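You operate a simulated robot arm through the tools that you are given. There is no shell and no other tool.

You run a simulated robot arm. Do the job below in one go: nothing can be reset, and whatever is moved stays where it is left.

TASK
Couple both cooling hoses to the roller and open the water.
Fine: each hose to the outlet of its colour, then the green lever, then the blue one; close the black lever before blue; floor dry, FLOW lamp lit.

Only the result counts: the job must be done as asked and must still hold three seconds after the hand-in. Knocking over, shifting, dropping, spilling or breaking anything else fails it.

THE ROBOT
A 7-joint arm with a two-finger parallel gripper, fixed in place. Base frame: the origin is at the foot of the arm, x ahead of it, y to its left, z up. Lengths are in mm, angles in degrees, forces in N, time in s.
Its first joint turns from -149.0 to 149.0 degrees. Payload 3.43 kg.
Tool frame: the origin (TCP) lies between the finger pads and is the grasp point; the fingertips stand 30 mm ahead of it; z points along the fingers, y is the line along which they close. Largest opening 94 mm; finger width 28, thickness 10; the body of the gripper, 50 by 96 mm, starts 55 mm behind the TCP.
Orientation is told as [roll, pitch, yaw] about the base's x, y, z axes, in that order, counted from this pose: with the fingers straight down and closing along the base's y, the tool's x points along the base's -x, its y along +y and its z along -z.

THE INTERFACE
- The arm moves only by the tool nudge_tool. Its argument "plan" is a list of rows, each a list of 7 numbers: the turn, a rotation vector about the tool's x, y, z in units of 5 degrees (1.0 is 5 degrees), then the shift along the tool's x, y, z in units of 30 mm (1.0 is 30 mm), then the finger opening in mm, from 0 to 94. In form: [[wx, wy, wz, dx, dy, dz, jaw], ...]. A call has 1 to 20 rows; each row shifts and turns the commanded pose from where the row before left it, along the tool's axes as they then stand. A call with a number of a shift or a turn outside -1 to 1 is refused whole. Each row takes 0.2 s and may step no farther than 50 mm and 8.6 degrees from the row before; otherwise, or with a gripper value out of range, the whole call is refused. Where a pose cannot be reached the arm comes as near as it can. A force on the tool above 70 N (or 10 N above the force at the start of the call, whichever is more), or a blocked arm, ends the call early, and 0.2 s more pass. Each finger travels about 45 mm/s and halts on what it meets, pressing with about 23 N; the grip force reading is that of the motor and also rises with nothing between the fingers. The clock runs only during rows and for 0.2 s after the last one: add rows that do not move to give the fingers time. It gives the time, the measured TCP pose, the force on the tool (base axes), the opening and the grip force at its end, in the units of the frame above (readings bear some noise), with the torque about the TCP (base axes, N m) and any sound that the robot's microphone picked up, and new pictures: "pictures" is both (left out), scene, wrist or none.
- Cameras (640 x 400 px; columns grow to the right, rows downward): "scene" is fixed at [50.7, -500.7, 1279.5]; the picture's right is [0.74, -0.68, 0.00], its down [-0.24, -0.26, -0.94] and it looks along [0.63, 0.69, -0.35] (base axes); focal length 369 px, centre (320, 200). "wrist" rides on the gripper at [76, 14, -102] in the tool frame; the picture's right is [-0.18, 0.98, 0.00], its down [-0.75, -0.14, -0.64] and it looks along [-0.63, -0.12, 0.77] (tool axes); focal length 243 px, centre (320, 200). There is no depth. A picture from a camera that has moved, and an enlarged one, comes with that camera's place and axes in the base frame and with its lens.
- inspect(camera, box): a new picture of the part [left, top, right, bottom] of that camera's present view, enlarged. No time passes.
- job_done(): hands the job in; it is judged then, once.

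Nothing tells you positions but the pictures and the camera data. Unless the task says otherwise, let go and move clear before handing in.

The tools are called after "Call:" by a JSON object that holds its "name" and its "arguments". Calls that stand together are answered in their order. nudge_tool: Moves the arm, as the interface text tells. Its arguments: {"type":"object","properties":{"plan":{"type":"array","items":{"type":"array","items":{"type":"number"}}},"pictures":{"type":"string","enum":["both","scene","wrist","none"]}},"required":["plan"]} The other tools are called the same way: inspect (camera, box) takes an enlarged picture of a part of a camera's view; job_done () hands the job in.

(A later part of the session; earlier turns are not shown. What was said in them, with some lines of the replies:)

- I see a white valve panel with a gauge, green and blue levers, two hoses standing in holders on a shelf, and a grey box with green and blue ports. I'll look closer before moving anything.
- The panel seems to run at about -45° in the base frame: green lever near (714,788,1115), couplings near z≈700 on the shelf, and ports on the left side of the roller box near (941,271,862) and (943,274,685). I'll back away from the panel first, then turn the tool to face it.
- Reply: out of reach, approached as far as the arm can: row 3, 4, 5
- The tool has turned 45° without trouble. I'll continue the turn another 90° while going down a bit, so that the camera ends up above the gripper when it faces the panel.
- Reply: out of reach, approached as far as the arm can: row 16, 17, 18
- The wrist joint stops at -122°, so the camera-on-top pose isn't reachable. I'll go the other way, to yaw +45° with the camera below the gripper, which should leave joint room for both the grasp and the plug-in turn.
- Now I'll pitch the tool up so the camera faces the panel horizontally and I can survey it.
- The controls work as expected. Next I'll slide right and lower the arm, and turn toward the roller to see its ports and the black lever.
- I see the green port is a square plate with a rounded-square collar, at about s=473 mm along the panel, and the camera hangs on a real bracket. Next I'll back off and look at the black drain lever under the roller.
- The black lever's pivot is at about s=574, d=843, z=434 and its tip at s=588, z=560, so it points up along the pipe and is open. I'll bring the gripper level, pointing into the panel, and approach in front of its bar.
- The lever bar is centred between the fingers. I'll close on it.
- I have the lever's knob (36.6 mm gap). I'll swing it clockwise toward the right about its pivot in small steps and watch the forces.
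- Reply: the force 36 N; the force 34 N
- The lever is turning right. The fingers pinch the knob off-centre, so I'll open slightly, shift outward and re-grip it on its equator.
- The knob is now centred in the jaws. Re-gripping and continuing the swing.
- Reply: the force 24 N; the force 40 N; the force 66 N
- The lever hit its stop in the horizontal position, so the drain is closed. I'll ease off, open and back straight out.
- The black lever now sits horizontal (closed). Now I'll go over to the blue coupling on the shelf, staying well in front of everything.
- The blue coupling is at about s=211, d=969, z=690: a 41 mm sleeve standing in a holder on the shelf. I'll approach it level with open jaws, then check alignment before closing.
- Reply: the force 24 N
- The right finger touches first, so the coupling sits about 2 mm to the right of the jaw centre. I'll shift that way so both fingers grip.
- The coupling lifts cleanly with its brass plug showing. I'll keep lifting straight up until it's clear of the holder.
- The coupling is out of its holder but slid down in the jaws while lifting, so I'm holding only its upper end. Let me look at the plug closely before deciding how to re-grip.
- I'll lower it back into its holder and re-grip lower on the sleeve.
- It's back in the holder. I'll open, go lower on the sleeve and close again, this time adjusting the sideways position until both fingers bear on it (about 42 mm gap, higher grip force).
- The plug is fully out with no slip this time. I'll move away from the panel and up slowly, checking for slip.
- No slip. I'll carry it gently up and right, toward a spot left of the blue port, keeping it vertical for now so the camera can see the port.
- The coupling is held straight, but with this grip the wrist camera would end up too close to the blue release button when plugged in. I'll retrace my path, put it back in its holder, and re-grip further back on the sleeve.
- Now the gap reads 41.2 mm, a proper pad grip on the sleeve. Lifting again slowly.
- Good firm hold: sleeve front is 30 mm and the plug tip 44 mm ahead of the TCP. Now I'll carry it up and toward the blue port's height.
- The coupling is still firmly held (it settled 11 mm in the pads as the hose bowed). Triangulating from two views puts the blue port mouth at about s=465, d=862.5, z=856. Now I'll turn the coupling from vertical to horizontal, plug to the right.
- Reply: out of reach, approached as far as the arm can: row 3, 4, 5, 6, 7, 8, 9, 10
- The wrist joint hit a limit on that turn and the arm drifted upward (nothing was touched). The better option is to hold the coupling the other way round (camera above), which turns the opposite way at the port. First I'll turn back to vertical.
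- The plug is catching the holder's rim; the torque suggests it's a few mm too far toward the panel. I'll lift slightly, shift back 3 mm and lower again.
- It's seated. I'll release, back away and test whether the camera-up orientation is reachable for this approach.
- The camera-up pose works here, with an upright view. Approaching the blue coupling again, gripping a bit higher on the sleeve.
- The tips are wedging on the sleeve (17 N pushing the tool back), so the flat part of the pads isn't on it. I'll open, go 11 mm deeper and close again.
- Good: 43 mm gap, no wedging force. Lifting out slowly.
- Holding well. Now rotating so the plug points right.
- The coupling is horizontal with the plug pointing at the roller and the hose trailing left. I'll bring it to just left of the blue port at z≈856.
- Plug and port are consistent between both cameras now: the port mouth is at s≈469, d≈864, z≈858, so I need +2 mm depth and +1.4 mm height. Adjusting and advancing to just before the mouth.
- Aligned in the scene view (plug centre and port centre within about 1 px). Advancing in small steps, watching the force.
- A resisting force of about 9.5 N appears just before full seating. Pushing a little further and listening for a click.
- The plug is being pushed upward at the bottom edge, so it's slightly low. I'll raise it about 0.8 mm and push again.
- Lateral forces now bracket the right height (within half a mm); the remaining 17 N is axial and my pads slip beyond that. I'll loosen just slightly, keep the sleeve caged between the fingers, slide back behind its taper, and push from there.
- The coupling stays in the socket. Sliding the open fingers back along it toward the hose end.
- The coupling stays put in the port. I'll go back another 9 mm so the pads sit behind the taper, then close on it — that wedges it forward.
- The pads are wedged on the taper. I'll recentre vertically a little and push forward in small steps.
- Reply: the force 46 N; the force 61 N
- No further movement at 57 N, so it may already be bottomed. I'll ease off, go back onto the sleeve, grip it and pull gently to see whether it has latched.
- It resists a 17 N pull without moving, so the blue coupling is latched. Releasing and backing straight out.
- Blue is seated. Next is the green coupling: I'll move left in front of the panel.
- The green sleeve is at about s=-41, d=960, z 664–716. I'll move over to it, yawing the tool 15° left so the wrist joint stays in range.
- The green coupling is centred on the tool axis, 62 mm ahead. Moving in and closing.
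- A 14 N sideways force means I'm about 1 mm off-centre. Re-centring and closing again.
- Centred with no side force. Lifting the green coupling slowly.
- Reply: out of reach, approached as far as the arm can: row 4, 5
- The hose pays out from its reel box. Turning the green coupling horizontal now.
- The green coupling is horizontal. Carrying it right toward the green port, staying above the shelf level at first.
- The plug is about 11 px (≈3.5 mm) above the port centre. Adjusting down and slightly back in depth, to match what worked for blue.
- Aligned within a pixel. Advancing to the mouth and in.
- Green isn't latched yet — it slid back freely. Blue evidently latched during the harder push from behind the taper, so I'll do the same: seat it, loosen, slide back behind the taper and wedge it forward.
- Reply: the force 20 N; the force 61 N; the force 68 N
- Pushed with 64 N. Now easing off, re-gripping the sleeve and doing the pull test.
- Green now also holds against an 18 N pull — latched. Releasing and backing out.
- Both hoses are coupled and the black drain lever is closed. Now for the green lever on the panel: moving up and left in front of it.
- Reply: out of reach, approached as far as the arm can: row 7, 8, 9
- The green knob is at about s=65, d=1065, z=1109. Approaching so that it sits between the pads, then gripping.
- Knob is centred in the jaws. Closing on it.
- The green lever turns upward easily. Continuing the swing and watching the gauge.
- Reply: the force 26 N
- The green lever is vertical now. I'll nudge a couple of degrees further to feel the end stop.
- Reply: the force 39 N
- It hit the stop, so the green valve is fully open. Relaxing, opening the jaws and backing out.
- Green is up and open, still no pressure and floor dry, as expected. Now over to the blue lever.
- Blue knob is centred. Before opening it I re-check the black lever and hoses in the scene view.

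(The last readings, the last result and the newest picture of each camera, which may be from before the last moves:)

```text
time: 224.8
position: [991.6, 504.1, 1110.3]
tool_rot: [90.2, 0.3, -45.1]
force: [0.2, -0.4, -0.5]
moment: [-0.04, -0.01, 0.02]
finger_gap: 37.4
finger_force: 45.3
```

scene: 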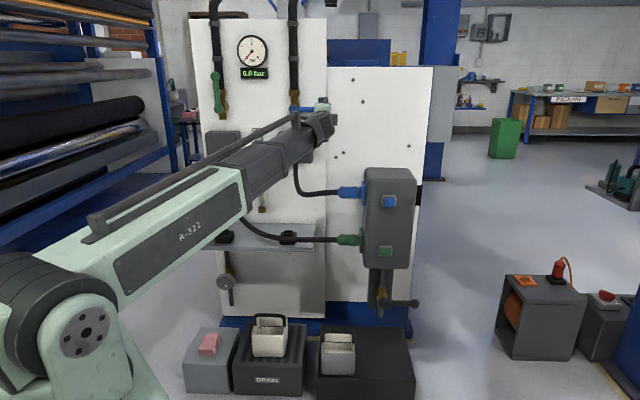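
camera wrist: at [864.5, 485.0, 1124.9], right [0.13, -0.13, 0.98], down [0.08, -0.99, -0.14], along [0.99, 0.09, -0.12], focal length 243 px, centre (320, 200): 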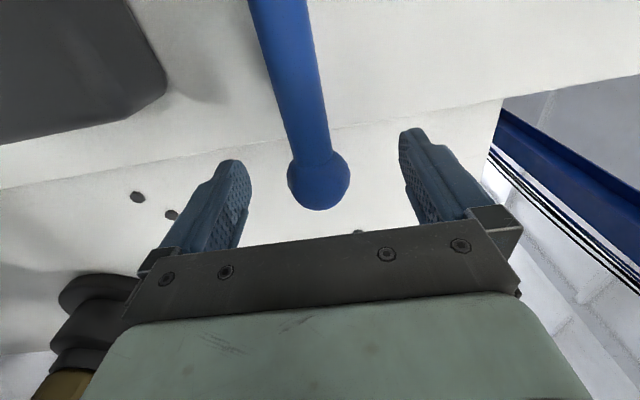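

Everything is in place. Swinging the blue lever up gradually, watching for leaks.

Call:
{"name": "nudge_tool", "arguments": {"plan": [[0, 0, -1, 0.015, 0.335, 0, 5], [0, 0, -1, 0.015, 0.335, 0, 5], [0, 0, -1, 0.015, 0.335, 0, 5], [0, 0, -1, 0.015, 0.335, 0, 5]], "pictures": "scene"}}

Call:
{"name": "inspect", "arguments": {"camera": "scene", "box": [190, 20, 340, 150]}}

Call:
{"name": "inspect", "arguments": {"camera": "scene", "box": [310, 160, 440, 320]}}

```text
time: 225.8
position: [987.5, 509.1, 1149.0]
tool_rot: [90.2, -19.9, -45.2]
force: [0.4, 7.0, 1.3]
moment: [0.43, 0.22, -0.06]
finger_gap: 37.1
finger_force: 45.0
```

scene: 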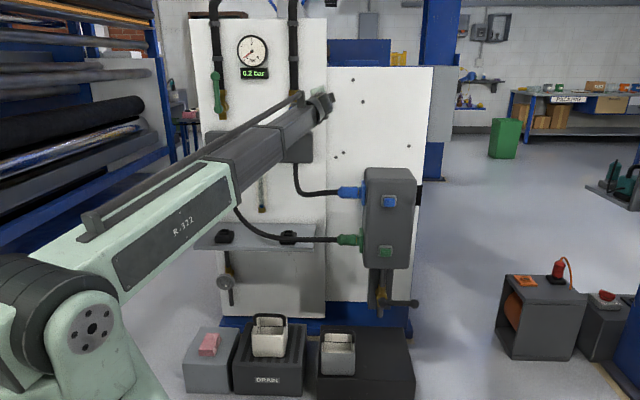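

```text
3.08 times, centred on (265, 85) of scene
camera zoom: at [50.7, -500.7, 1279.5], right [0.74, -0.68, 0.0], down [-0.24, -0.26, -0.94], along [0.63, 0.69, -0.35], focal length 1134 px, centre (489, 554)
```

zoom: 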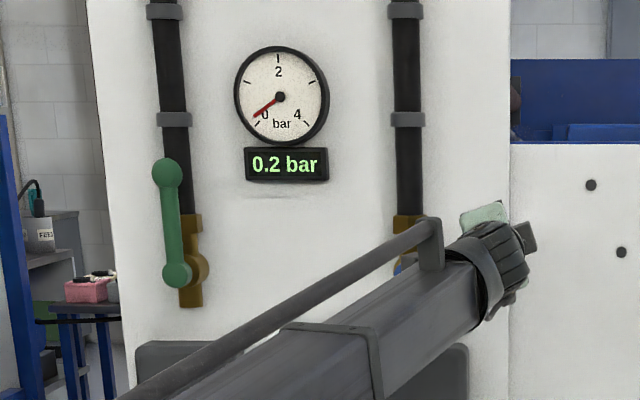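

```text
2.50 times, centred on (375, 240) of scene
camera zoom: at [50.7, -500.7, 1279.5], right [0.74, -0.68, 0.0], down [-0.24, -0.26, -0.94], along [0.63, 0.69, -0.35], focal length 922 px, centre (182, 100)
```

zoom: 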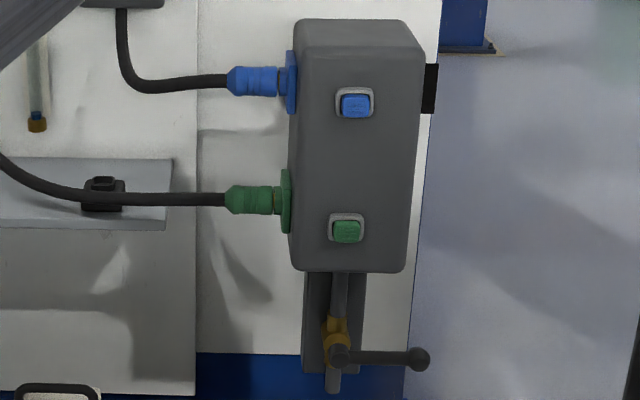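

Pressure is rising (0.2 bar) with no leak at the couplings. Continuing.

Call:
{"name": "nudge_tool", "arguments": {"plan": [[0, 0, -1, 0.015, 0.335, 0, 5], [0, 0, -1, 0.015, 0.335, 0, 5], [0, 0, -1, 0.015, 0.335, 0, 5], [0, 0, -1, 0.015, 0.335, 0, 5]], "pictures": "scene"}}

Call:
{"name": "inspect", "arguments": {"camera": "scene", "box": [190, 20, 340, 150]}}

Call:
{"name": "inspect", "arguments": {"camera": "scene", "box": [190, 150, 440, 400]}}

```text
time: 226.8
position: [974.0, 523.2, 1183.4]
tool_rot: [90.1, -40.0, -45.2]
force: [3.0, 8.5, -6.0]
moment: [-0.29, 0.05, 0.25]
finger_gap: 36.7
finger_force: 44.9
```

scene: 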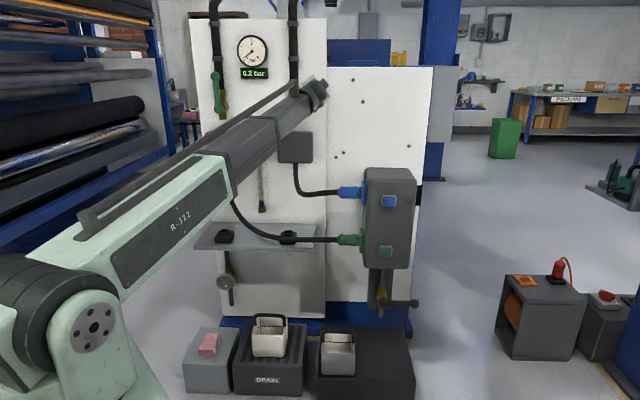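

```text
3.08 times, centred on (265, 85) of scene
camera zoom: at [50.7, -500.7, 1279.5], right [0.74, -0.68, 0.0], down [-0.24, -0.26, -0.94], along [0.63, 0.69, -0.35], focal length 1134 px, centre (489, 554)
```

zoom: 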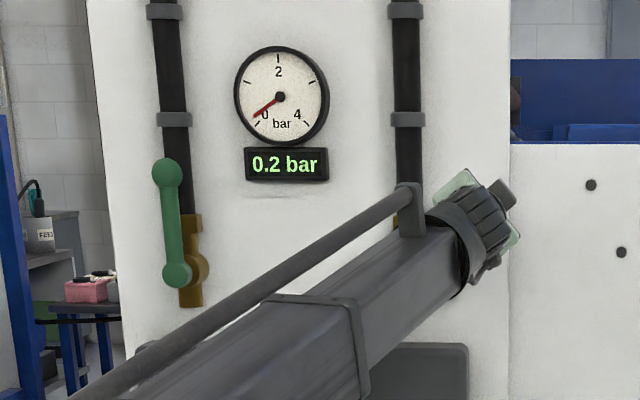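

```text
1.60 times, centred on (315, 275) of scene
camera zoom: at [50.7, -500.7, 1279.5], right [0.74, -0.68, 0.0], down [-0.24, -0.26, -0.94], along [0.63, 0.69, -0.35], focal length 590 px, centre (328, 80)
```

zoom: 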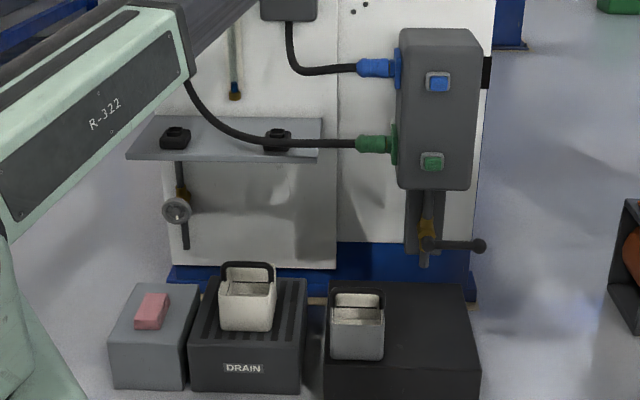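

Call:
{"name": "nudge_tool", "arguments": {"plan": [[0, 0, -1, 0.015, 0.335, 0, 5], [0, 0, -1, 0.015, 0.335, 0, 5], [0, 0, -1, 0.015, 0.335, 0, 5], [0, 0, -1, 0.015, 0.335, 0, 5], [0, 0, -1, 0.02, 0.335, 0, 5]], "pictures": "none"}}

Call:
{"name": "nudge_tool", "arguments": {"plan": [[0, 0, -1, 0.03, 0.335, 0, 5], [0, 0, -1, 0.03, 0.335, 0, 5], [0, 0, -1, 0.03, 0.335, 0, 5]], "pictures": "scene"}}

Call:
{"name": "inspect", "arguments": {"camera": "scene", "box": [190, 20, 340, 150]}}

Call:
{"name": "inspect", "arguments": {"camera": "scene", "box": [190, 120, 440, 320]}}

```text
time: 228.0
position: [945.1, 552.1, 1214.0]
tool_rot: [90.0, -65.1, -45.3]
force: [-3.1, 5.3, -18.1]
moment: [-0.2, 0.11, 0.09]
finger_gap: 37.0
finger_force: 45.1
```

```text
time: 228.8
position: [924.6, 569.9, 1223.1]
tool_rot: [90.9, -80.0, -46.1]
force: [-2.5, -1.0, -11.0]
moment: [-0.56, 0.49, 0.31]
finger_gap: 37.3
finger_force: 45.3
```

scene: 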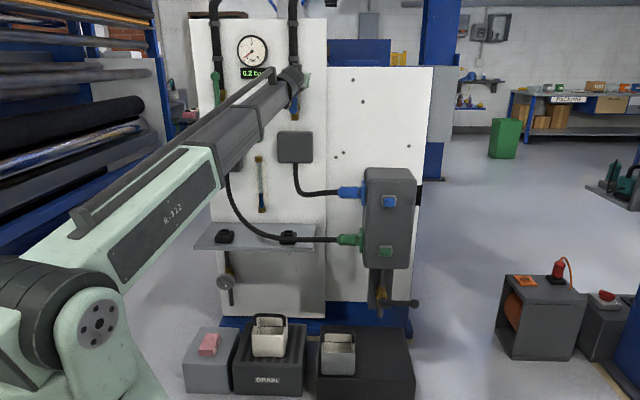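

```text
3.08 times, centred on (265, 85) of scene
camera zoom: at [50.7, -500.7, 1279.5], right [0.74, -0.68, 0.0], down [-0.24, -0.26, -0.94], along [0.63, 0.69, -0.35], focal length 1134 px, centre (489, 554)
```

zoom: 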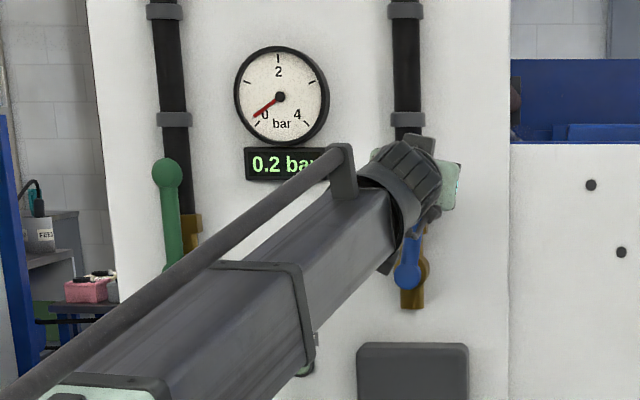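

```text
2.00 times, centred on (315, 220) of scene
camera zoom: at [50.7, -500.7, 1279.5], right [0.74, -0.68, 0.0], down [-0.24, -0.26, -0.94], along [0.63, 0.69, -0.35], focal length 737 px, centre (330, 160)
```

zoom: 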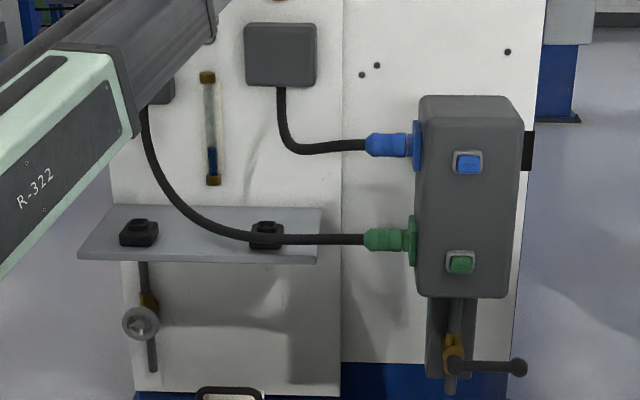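

The sight glass is filling. Finishing the last degrees to the stop.

Call:
{"name": "nudge_tool", "arguments": {"plan": [[0, 0, -1, 0.03, 0.335, 0, 5], [0, 0, -1, 0.03, 0.335, 0, 5], [0, 0, 0, 0, 0, 0, 5]], "pictures": "none"}}

Call:
{"name": "nudge_tool", "arguments": {"plan": [[0, 0, -0.3, 0.01, 0.1, 0, 5], [0, 0, 0, 0, 0, 0, 5]], "pictures": "none"}}

```text
time: 229.6
position: [911.3, 585.7, 1225.3]
tool_rot: [157.9, -89.7, -113.2]
force: [2.0, 0.6, 1.6]
moment: [0.08, -0.12, 0.01]
finger_gap: 37.3
finger_force: 45.6
```

```text
time: 230.2
position: [911.2, 585.2, 1226.0]
tool_rot: [-102.7, -88.6, 147.4]
force: [16.3, -7.0, 7.4]
moment: [0.21, 0.02, -0.14]
finger_gap: 37.2
finger_force: 44.5
```

At the stop. Relaxing, opening and backing away.

Call:
{"name": "nudge_tool", "arguments": {"plan": [[0, 0, 0.3, -0.01, -0.08, 0, 5], [0, 0, 0, 0, 0, 0, 45], [0, 0, 0, 0, 0, 0, 60], [0, 0, 0, 0, 0, 0, 64], [0, 0, 0, 0, 0, -0.6, 64], [0, 0, 0, 0, 0, -1, 64], [0, 0, 0, 0, 0, -1, 64], [0, 0, 0, 0, 0, -1, 64], [0, 0, 0, 0, 0, -1, 64], [0, 0, 0, 0, 0, -1, 64]], "pictures": "both"}}

Call:
{"name": "inspect", "arguments": {"camera": "scene", "box": [190, 20, 340, 150]}}

Call:
{"name": "inspect", "arguments": {"camera": "scene", "box": [180, 110, 440, 400]}}

```text
time: 232.4
position: [789.6, 466.9, 1224.6]
tool_rot: [132.0, -89.9, -87.2]
force: [0.8, -0.2, 0.3]
moment: [-0.02, 0.01, 0.04]
finger_gap: 64.1
finger_force: 0.0
camera wrist: at [707.7, 405.2, 1146.8], right [-0.69, 0.7, 0.19], down [-0.36, -0.56, 0.75], along [0.63, 0.45, 0.63], focal length 243 px, centre (320, 200)
```

scene: 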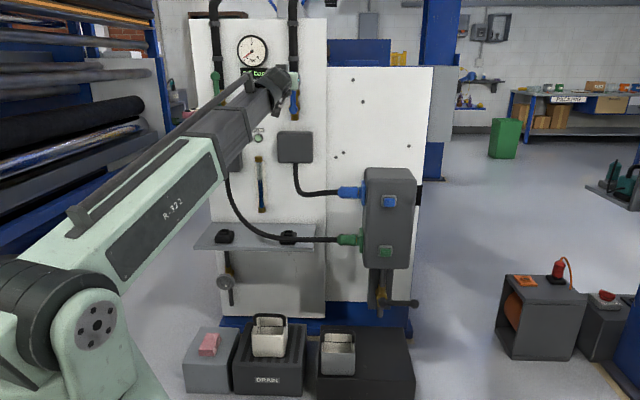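
wrist: 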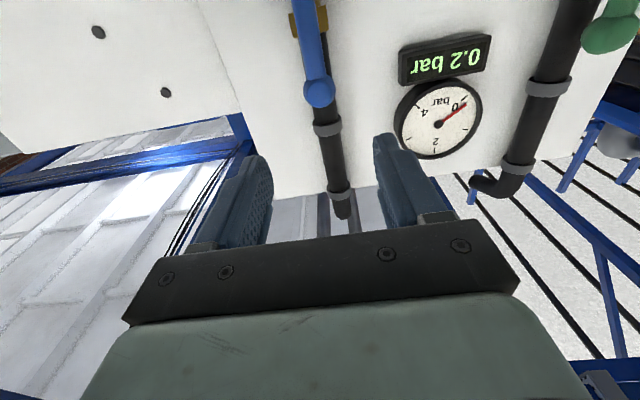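

```text
3.08 times, centred on (265, 85) of scene
camera zoom: at [50.7, -500.7, 1279.5], right [0.74, -0.68, 0.0], down [-0.24, -0.26, -0.94], along [0.63, 0.69, -0.35], focal length 1134 px, centre (489, 554)
```

zoom: 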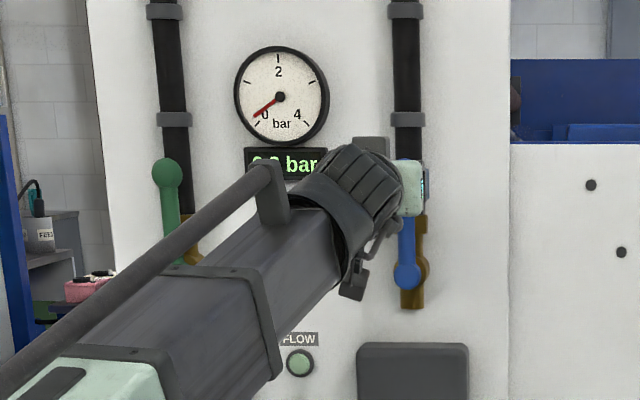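

```text
1.38 times, centred on (310, 255) of scene
camera zoom: at [50.7, -500.7, 1279.5], right [0.74, -0.68, 0.0], down [-0.24, -0.26, -0.94], along [0.63, 0.69, -0.35], focal length 508 px, centre (334, 124)
```

zoom: 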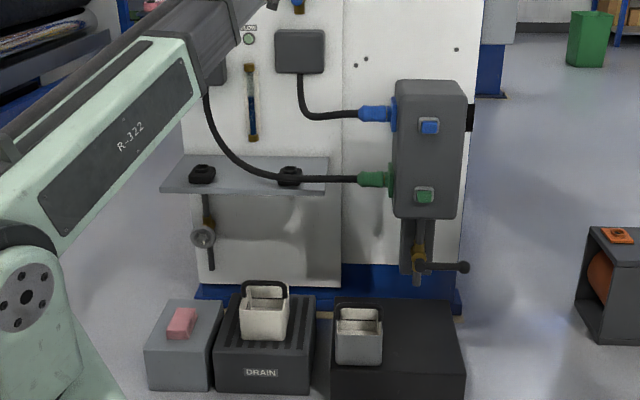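

Call:
{"name": "inspect", "arguments": {"camera": "scene", "box": [245, 120, 275, 220]}}

Call:
{"name": "inspect", "arguments": {"camera": "scene", "box": [250, 125, 268, 145]}}

Call:
{"name": "inspect", "arguments": {"camera": "scene", "box": [200, 230, 280, 310]}}

Call:
{"name": "inspect", "arguments": {"camera": "scene", "box": [330, 170, 390, 260]}}

```text
4.00 times, centred on (260, 170) of scene
camera zoom: at [50.7, -500.7, 1279.5], right [0.74, -0.68, 0.0], down [-0.24, -0.26, -0.94], along [0.63, 0.69, -0.35], focal length 1475 px, centre (560, 320)
```

zoom: 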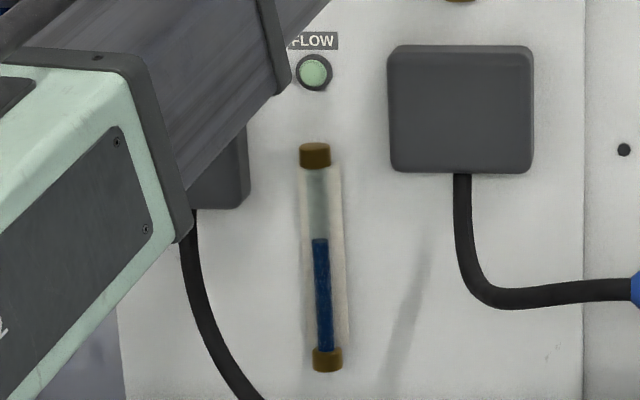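

```text
16.00 times, centred on (259, 135) of scene
camera zoom: at [50.7, -500.7, 1279.5], right [0.74, -0.68, 0.0], down [-0.24, -0.26, -0.94], along [0.63, 0.69, -0.35], focal length 5898 px, centre (1296, 1240)
```

zoom: 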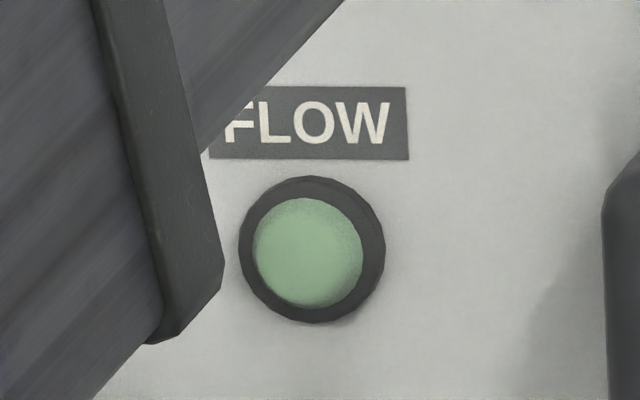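

```text
5.00 times, centred on (240, 270) of scene
camera zoom: at [50.7, -500.7, 1279.5], right [0.74, -0.68, 0.0], down [-0.24, -0.26, -0.94], along [0.63, 0.69, -0.35], focal length 1843 px, centre (720, -150)
```

zoom: 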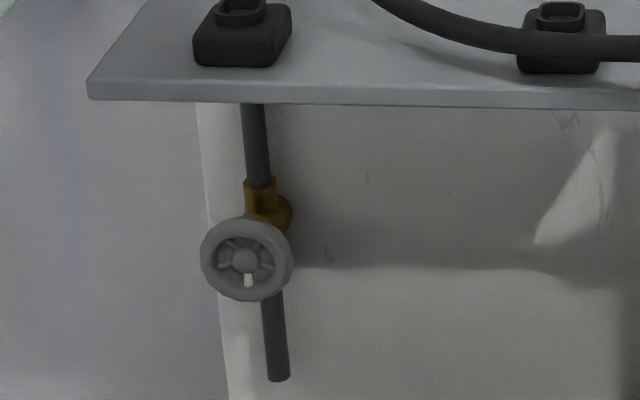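

```text
4.44 times, centred on (360, 215) of scene
camera zoom: at [50.7, -500.7, 1279.5], right [0.74, -0.68, 0.0], down [-0.24, -0.26, -0.94], along [0.63, 0.69, -0.35], focal length 1638 px, centre (142, 133)
```

zoom: 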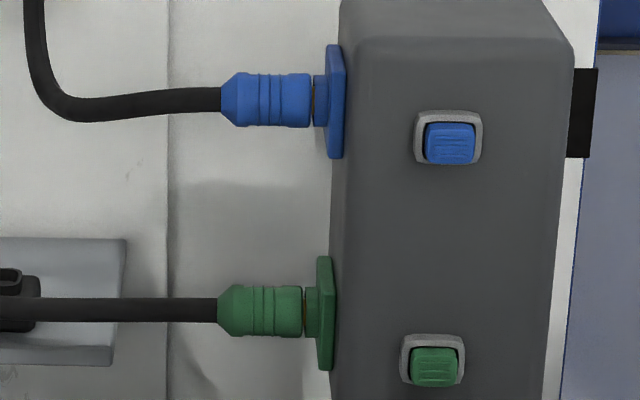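

Water is flowing: the sight glass is filling (about 60 %) at 0.2 bar and nothing leaks. I'll move the arm clear while it fills and keep checking.

Call:
{"name": "nudge_tool", "arguments": {"plan": [[0, 0, 0, 0.6, 0, -0.8, 64], [0, 0, 0, 0.8, 0, -0.8, 64], [0, 0, 0, 1, 0, -0.8, 64], [0, 0, 0, 1, 0, -0.5, 64], [0, 0, 0, 1, 0, -0.5, 64], [0, 0, 0, 1, 0, 0, 64], [0, 0, 0, 1, 0, 0, 64], [0, 0, 0, 1, 0, 0, 64], [0, 0, 0, 1, 0, 0, 64], [0, 0, 0, 1, 0, 0, 64]], "pictures": "scene"}}

Call:
{"name": "inspect", "arguments": {"camera": "scene", "box": [190, 20, 340, 220]}}

```text
time: 234.6
position: [717.0, 396.7, 941.1]
tool_rot: [134.1, -89.6, -89.4]
force: [-0.1, -0.1, 0.3]
moment: [0.0, -0.02, 0.01]
finger_gap: 63.6
finger_force: 0.1
```

scene: 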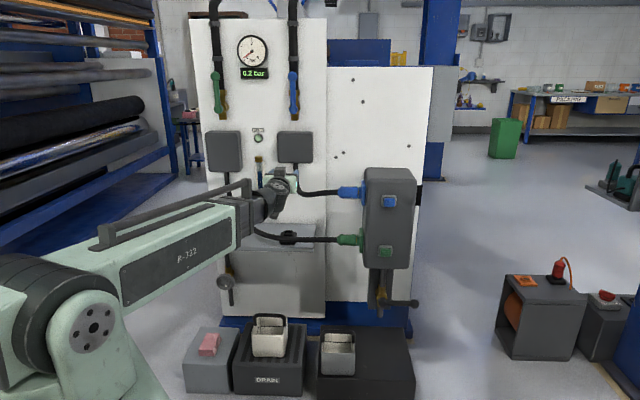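

```text
2.00 times, centred on (265, 120) of scene
camera zoom: at [50.7, -500.7, 1279.5], right [0.74, -0.68, 0.0], down [-0.24, -0.26, -0.94], along [0.63, 0.69, -0.35], focal length 737 px, centre (430, 360)
```

zoom: 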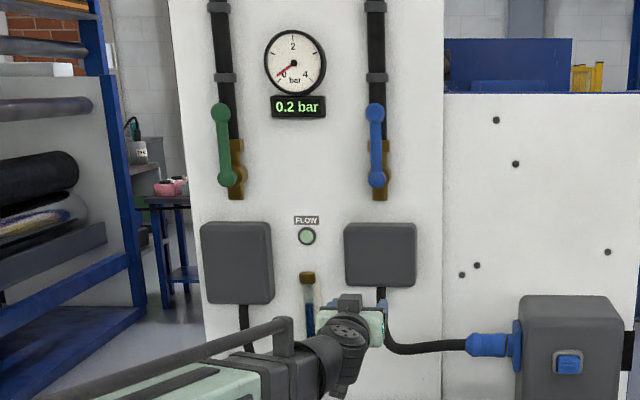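

Call:
{"name": "nudge_tool", "arguments": {"plan": [[0, 0, 0, 0.5, -1, -0.8, 64], [0, 0, 0, 0.5, -1, -0.8, 64], [0, 0, 0, 0.5, -1, -0.5, 64], [0, 0, 0, 0.5, -1, 0, 64], [0, 0, 0, 0.5, -1, 0, 64], [0, 0, 0, 0, 0, 0, 64], [0, 0, 0, 0, 0, 0, 64], [0, 0, 0, 0, 0, 0, 64]], "pictures": "scene"}}

Call:
{"name": "inspect", "arguments": {"camera": "scene", "box": [190, 20, 340, 220]}}

Call:
{"name": "inspect", "arguments": {"camera": "scene", "box": [180, 220, 440, 400]}}

```text
time: 236.4
position: [778.7, 246.3, 865.6]
tool_rot: [133.0, -89.8, -88.2]
force: [0.0, -0.3, 0.2]
moment: [0.0, -0.03, -0.02]
finger_gap: 64.2
finger_force: 0.0
```

scene: 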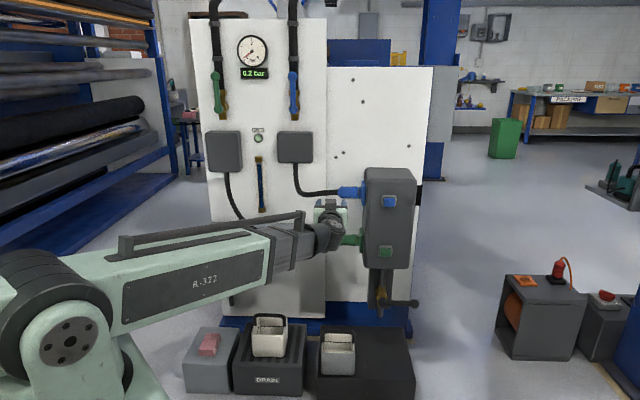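

```text
2.00 times, centred on (265, 120) of scene
camera zoom: at [50.7, -500.7, 1279.5], right [0.74, -0.68, 0.0], down [-0.24, -0.26, -0.94], along [0.63, 0.69, -0.35], focal length 737 px, centre (430, 360)
```

zoom: 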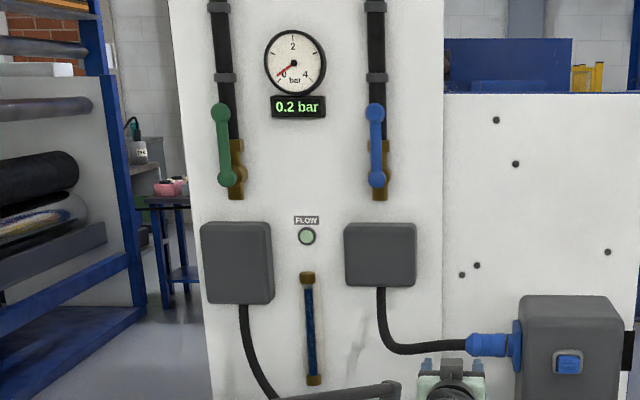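

```text
2.22 times, centred on (310, 310) of scene
camera zoom: at [50.7, -500.7, 1279.5], right [0.74, -0.68, 0.0], down [-0.24, -0.26, -0.94], along [0.63, 0.69, -0.35], focal length 819 px, centre (342, -44)
```

zoom: 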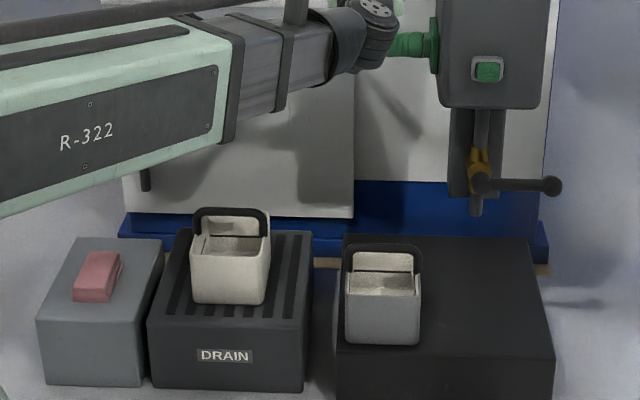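

Call:
{"name": "nudge_tool", "arguments": {"plan": [[0, 0, 0, 0, 0, 0, 64], [0, 0, 0, 0, 0, 0, 64], [0, 0, 0, 0, 0, 0, 64], [0, 0, 0, 0, 0, 0, 64], [0, 0, 0, 0, 0, 0, 64], [0, 0, 0, 0, 0, 0, 64], [0, 0, 0, 0, 0, 0, 64], [0, 0, 0, 0, 0, 0, 64]], "pictures": "scene"}}

Call:
{"name": "inspect", "arguments": {"camera": "scene", "box": [190, 20, 340, 220]}}

Call:
{"name": "inspect", "arguments": {"camera": "scene", "box": [250, 125, 268, 145]}}

```text
time: 238.2
position: [780.3, 246.0, 865.5]
tool_rot: [132.6, -89.9, -87.8]
force: [-0.4, 0.8, -1.0]
moment: [-0.02, 0.02, 0.02]
finger_gap: 63.8
finger_force: 0.1
```

scene: 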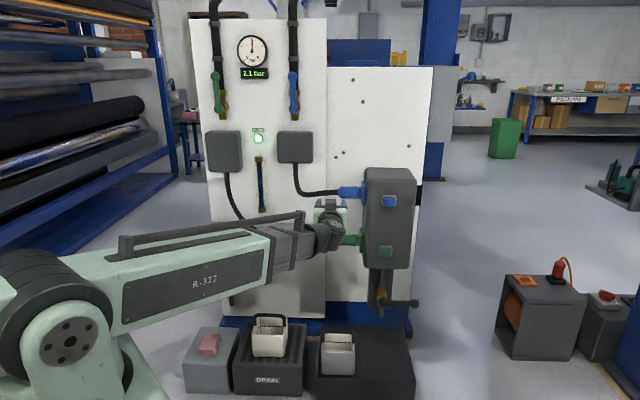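

```text
2.00 times, centred on (265, 120) of scene
camera zoom: at [50.7, -500.7, 1279.5], right [0.74, -0.68, 0.0], down [-0.24, -0.26, -0.94], along [0.63, 0.69, -0.35], focal length 737 px, centre (430, 360)
```

zoom: 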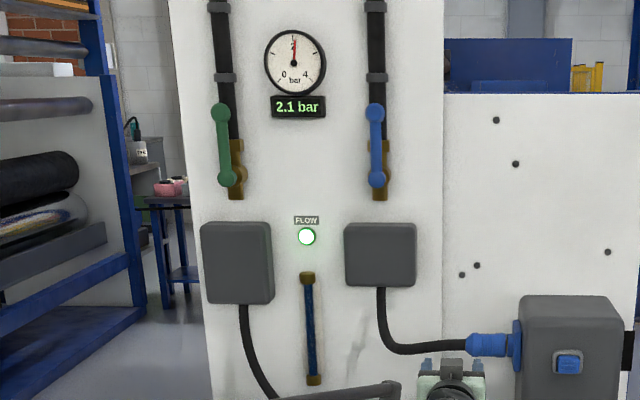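

```text
16.00 times, centred on (259, 135) of scene
camera zoom: at [50.7, -500.7, 1279.5], right [0.74, -0.68, 0.0], down [-0.24, -0.26, -0.94], along [0.63, 0.69, -0.35], focal length 5898 px, centre (1296, 1240)
```

zoom: 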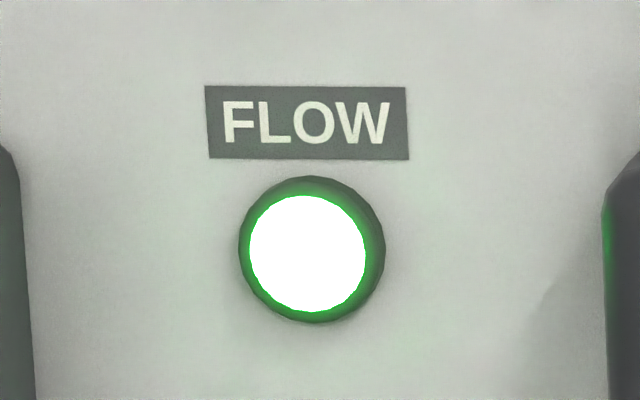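

The FLOW lamp is lit and the gauge shows 2.1 bar. I'll back the arm off a bit more and check that everything holds and stays dry.

Call:
{"name": "nudge_tool", "arguments": {"plan": [[0, 0, 0, 0, 0, -0.8, 64], [0, 0, 0, 0, 0, -0.8, 64], [0, 0, 0, 0, 0, 0, 64], [0, 0, 0, 0, 0, 0, 64], [0, 0, 0, 0, 0, 0, 64], [0, 0, 0, 0, 0, 0, 64], [0, 0, 0, 0, 0, 0, 64], [0, 0, 0, 0, 0, 0, 64], [0, 0, 0, 0, 0, 0, 64], [0, 0, 0, 0, 0, 0, 64], [0, 0, 0, 0, 0, 0, 64], [0, 0, 0, 0, 0, 0, 64], [0, 0, 0, 0, 0, 0, 64], [0, 0, 0, 0, 0, 0, 64], [0, 0, 0, 0, 0, 0, 64]], "pictures": "both"}}

Call:
{"name": "inspect", "arguments": {"camera": "scene", "box": [190, 20, 340, 220]}}

Call:
{"name": "inspect", "arguments": {"camera": "scene", "box": [300, 160, 440, 330]}}

Call:
{"name": "inspect", "arguments": {"camera": "scene", "box": [160, 220, 460, 400]}}

```text
time: 241.4
position: [744.8, 213.1, 865.7]
tool_rot: [132.1, -89.8, -87.4]
force: [-0.7, -1.0, 0.5]
moment: [0.03, -0.02, 0.01]
finger_gap: 64.0
finger_force: 0.1
camera wrist: at [663.2, 150.6, 789.5], right [-0.69, 0.7, 0.19], down [-0.36, -0.56, 0.75], along [0.63, 0.45, 0.63], focal length 243 px, centre (320, 200)
```

scene: 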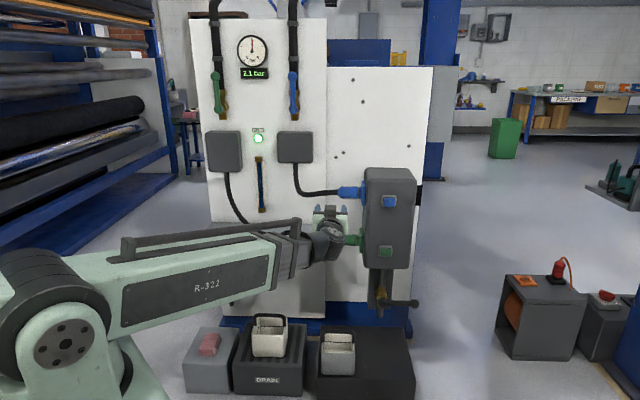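
wrist: 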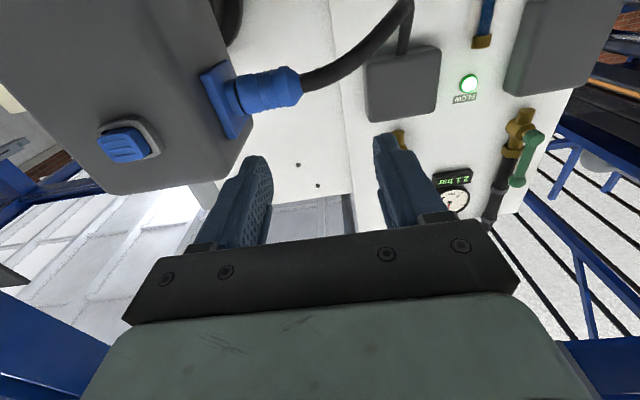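

```text
2.00 times, centred on (265, 120) of scene
camera zoom: at [50.7, -500.7, 1279.5], right [0.74, -0.68, 0.0], down [-0.24, -0.26, -0.94], along [0.63, 0.69, -0.35], focal length 737 px, centre (430, 360)
```

zoom: 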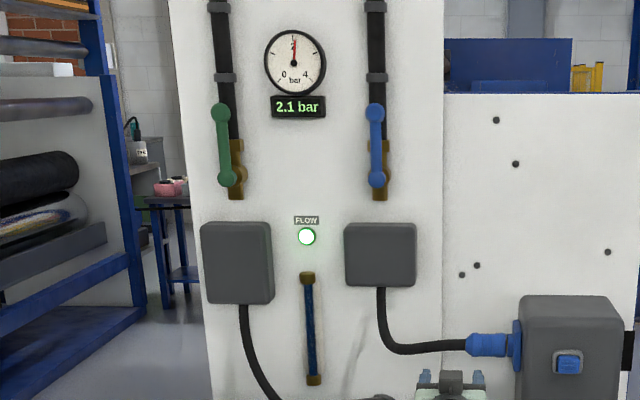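

```text
2.35 times, centred on (370, 245) of scene
camera zoom: at [50.7, -500.7, 1279.5], right [0.74, -0.68, 0.0], down [-0.24, -0.26, -0.94], along [0.63, 0.69, -0.35], focal length 867 px, centre (202, 94)
```

zoom: 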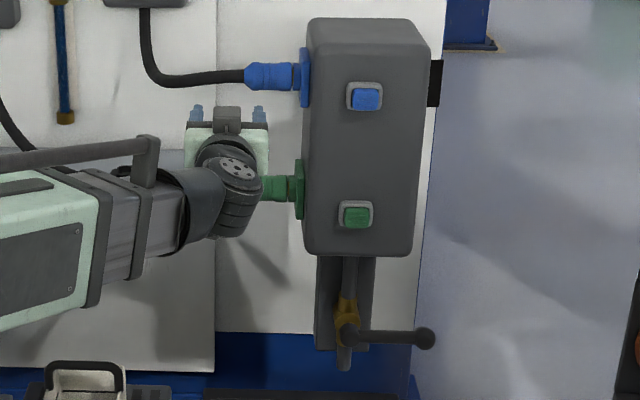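

```text
2.13 times, centred on (310, 310) of scene
camera zoom: at [50.7, -500.7, 1279.5], right [0.74, -0.68, 0.0], down [-0.24, -0.26, -0.94], along [0.63, 0.69, -0.35], focal length 786 px, centre (341, -35)
```

zoom: 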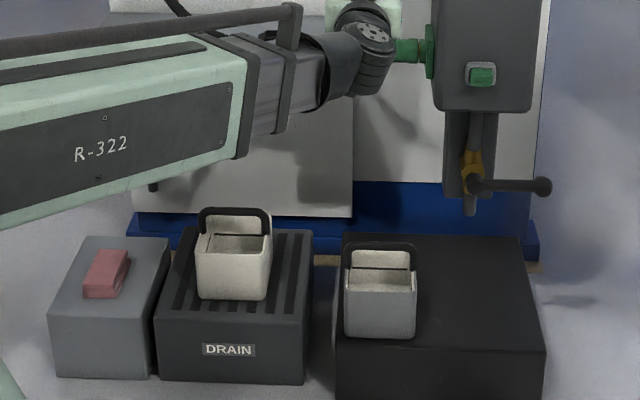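

Both hoses are latched in the outlets of their own colours, and the black lever is closed. The green and blue levers are fully open. The gauge has held 2.1 bar for about 3 seconds with the FLOW lamp lit, I see no water on the floor, and the arm is clear, so I'm handing in.

Call:
{"name": "job_done", "arguments": {}}

```text
The job is handed in.
```

Both cooling hoses are coupled, the water is on, and I've handed the job in. I haven't had the verdict back.

- **Hoses:** blue and green are each in the outlet of their own colour. Each held against a pull of about 17–18 N, so I take them as latched. I heard no click from either one.
- **Levers:** I closed the black one first, before any water. After coupling both hoses I opened green fully, then blue fully.
- **Water:** the sight glass filled, then the gauge rose from 0.2 to 2.1 bar. The FLOW lamp lit and stayed lit for the three seconds I watched before handing in.
- **Floor:** I saw no leaks and no water on the floor.

Three things were not clean moves:

- The blue coupling slipped in the gripper and went back into its holder three times before I had a good hold. Once its plug caught the holder's rim.
- The arm drifted up by about 13 cm once, when a wrist joint reached its limit. Nothing was hit.
- Both couplings needed a firm push from behind to latch, 57 N for blue and 64 N for green.

I left the buckets, the handwheel valve and the buttons beside the outlets alone. I saw nothing shifted in the last pictures.
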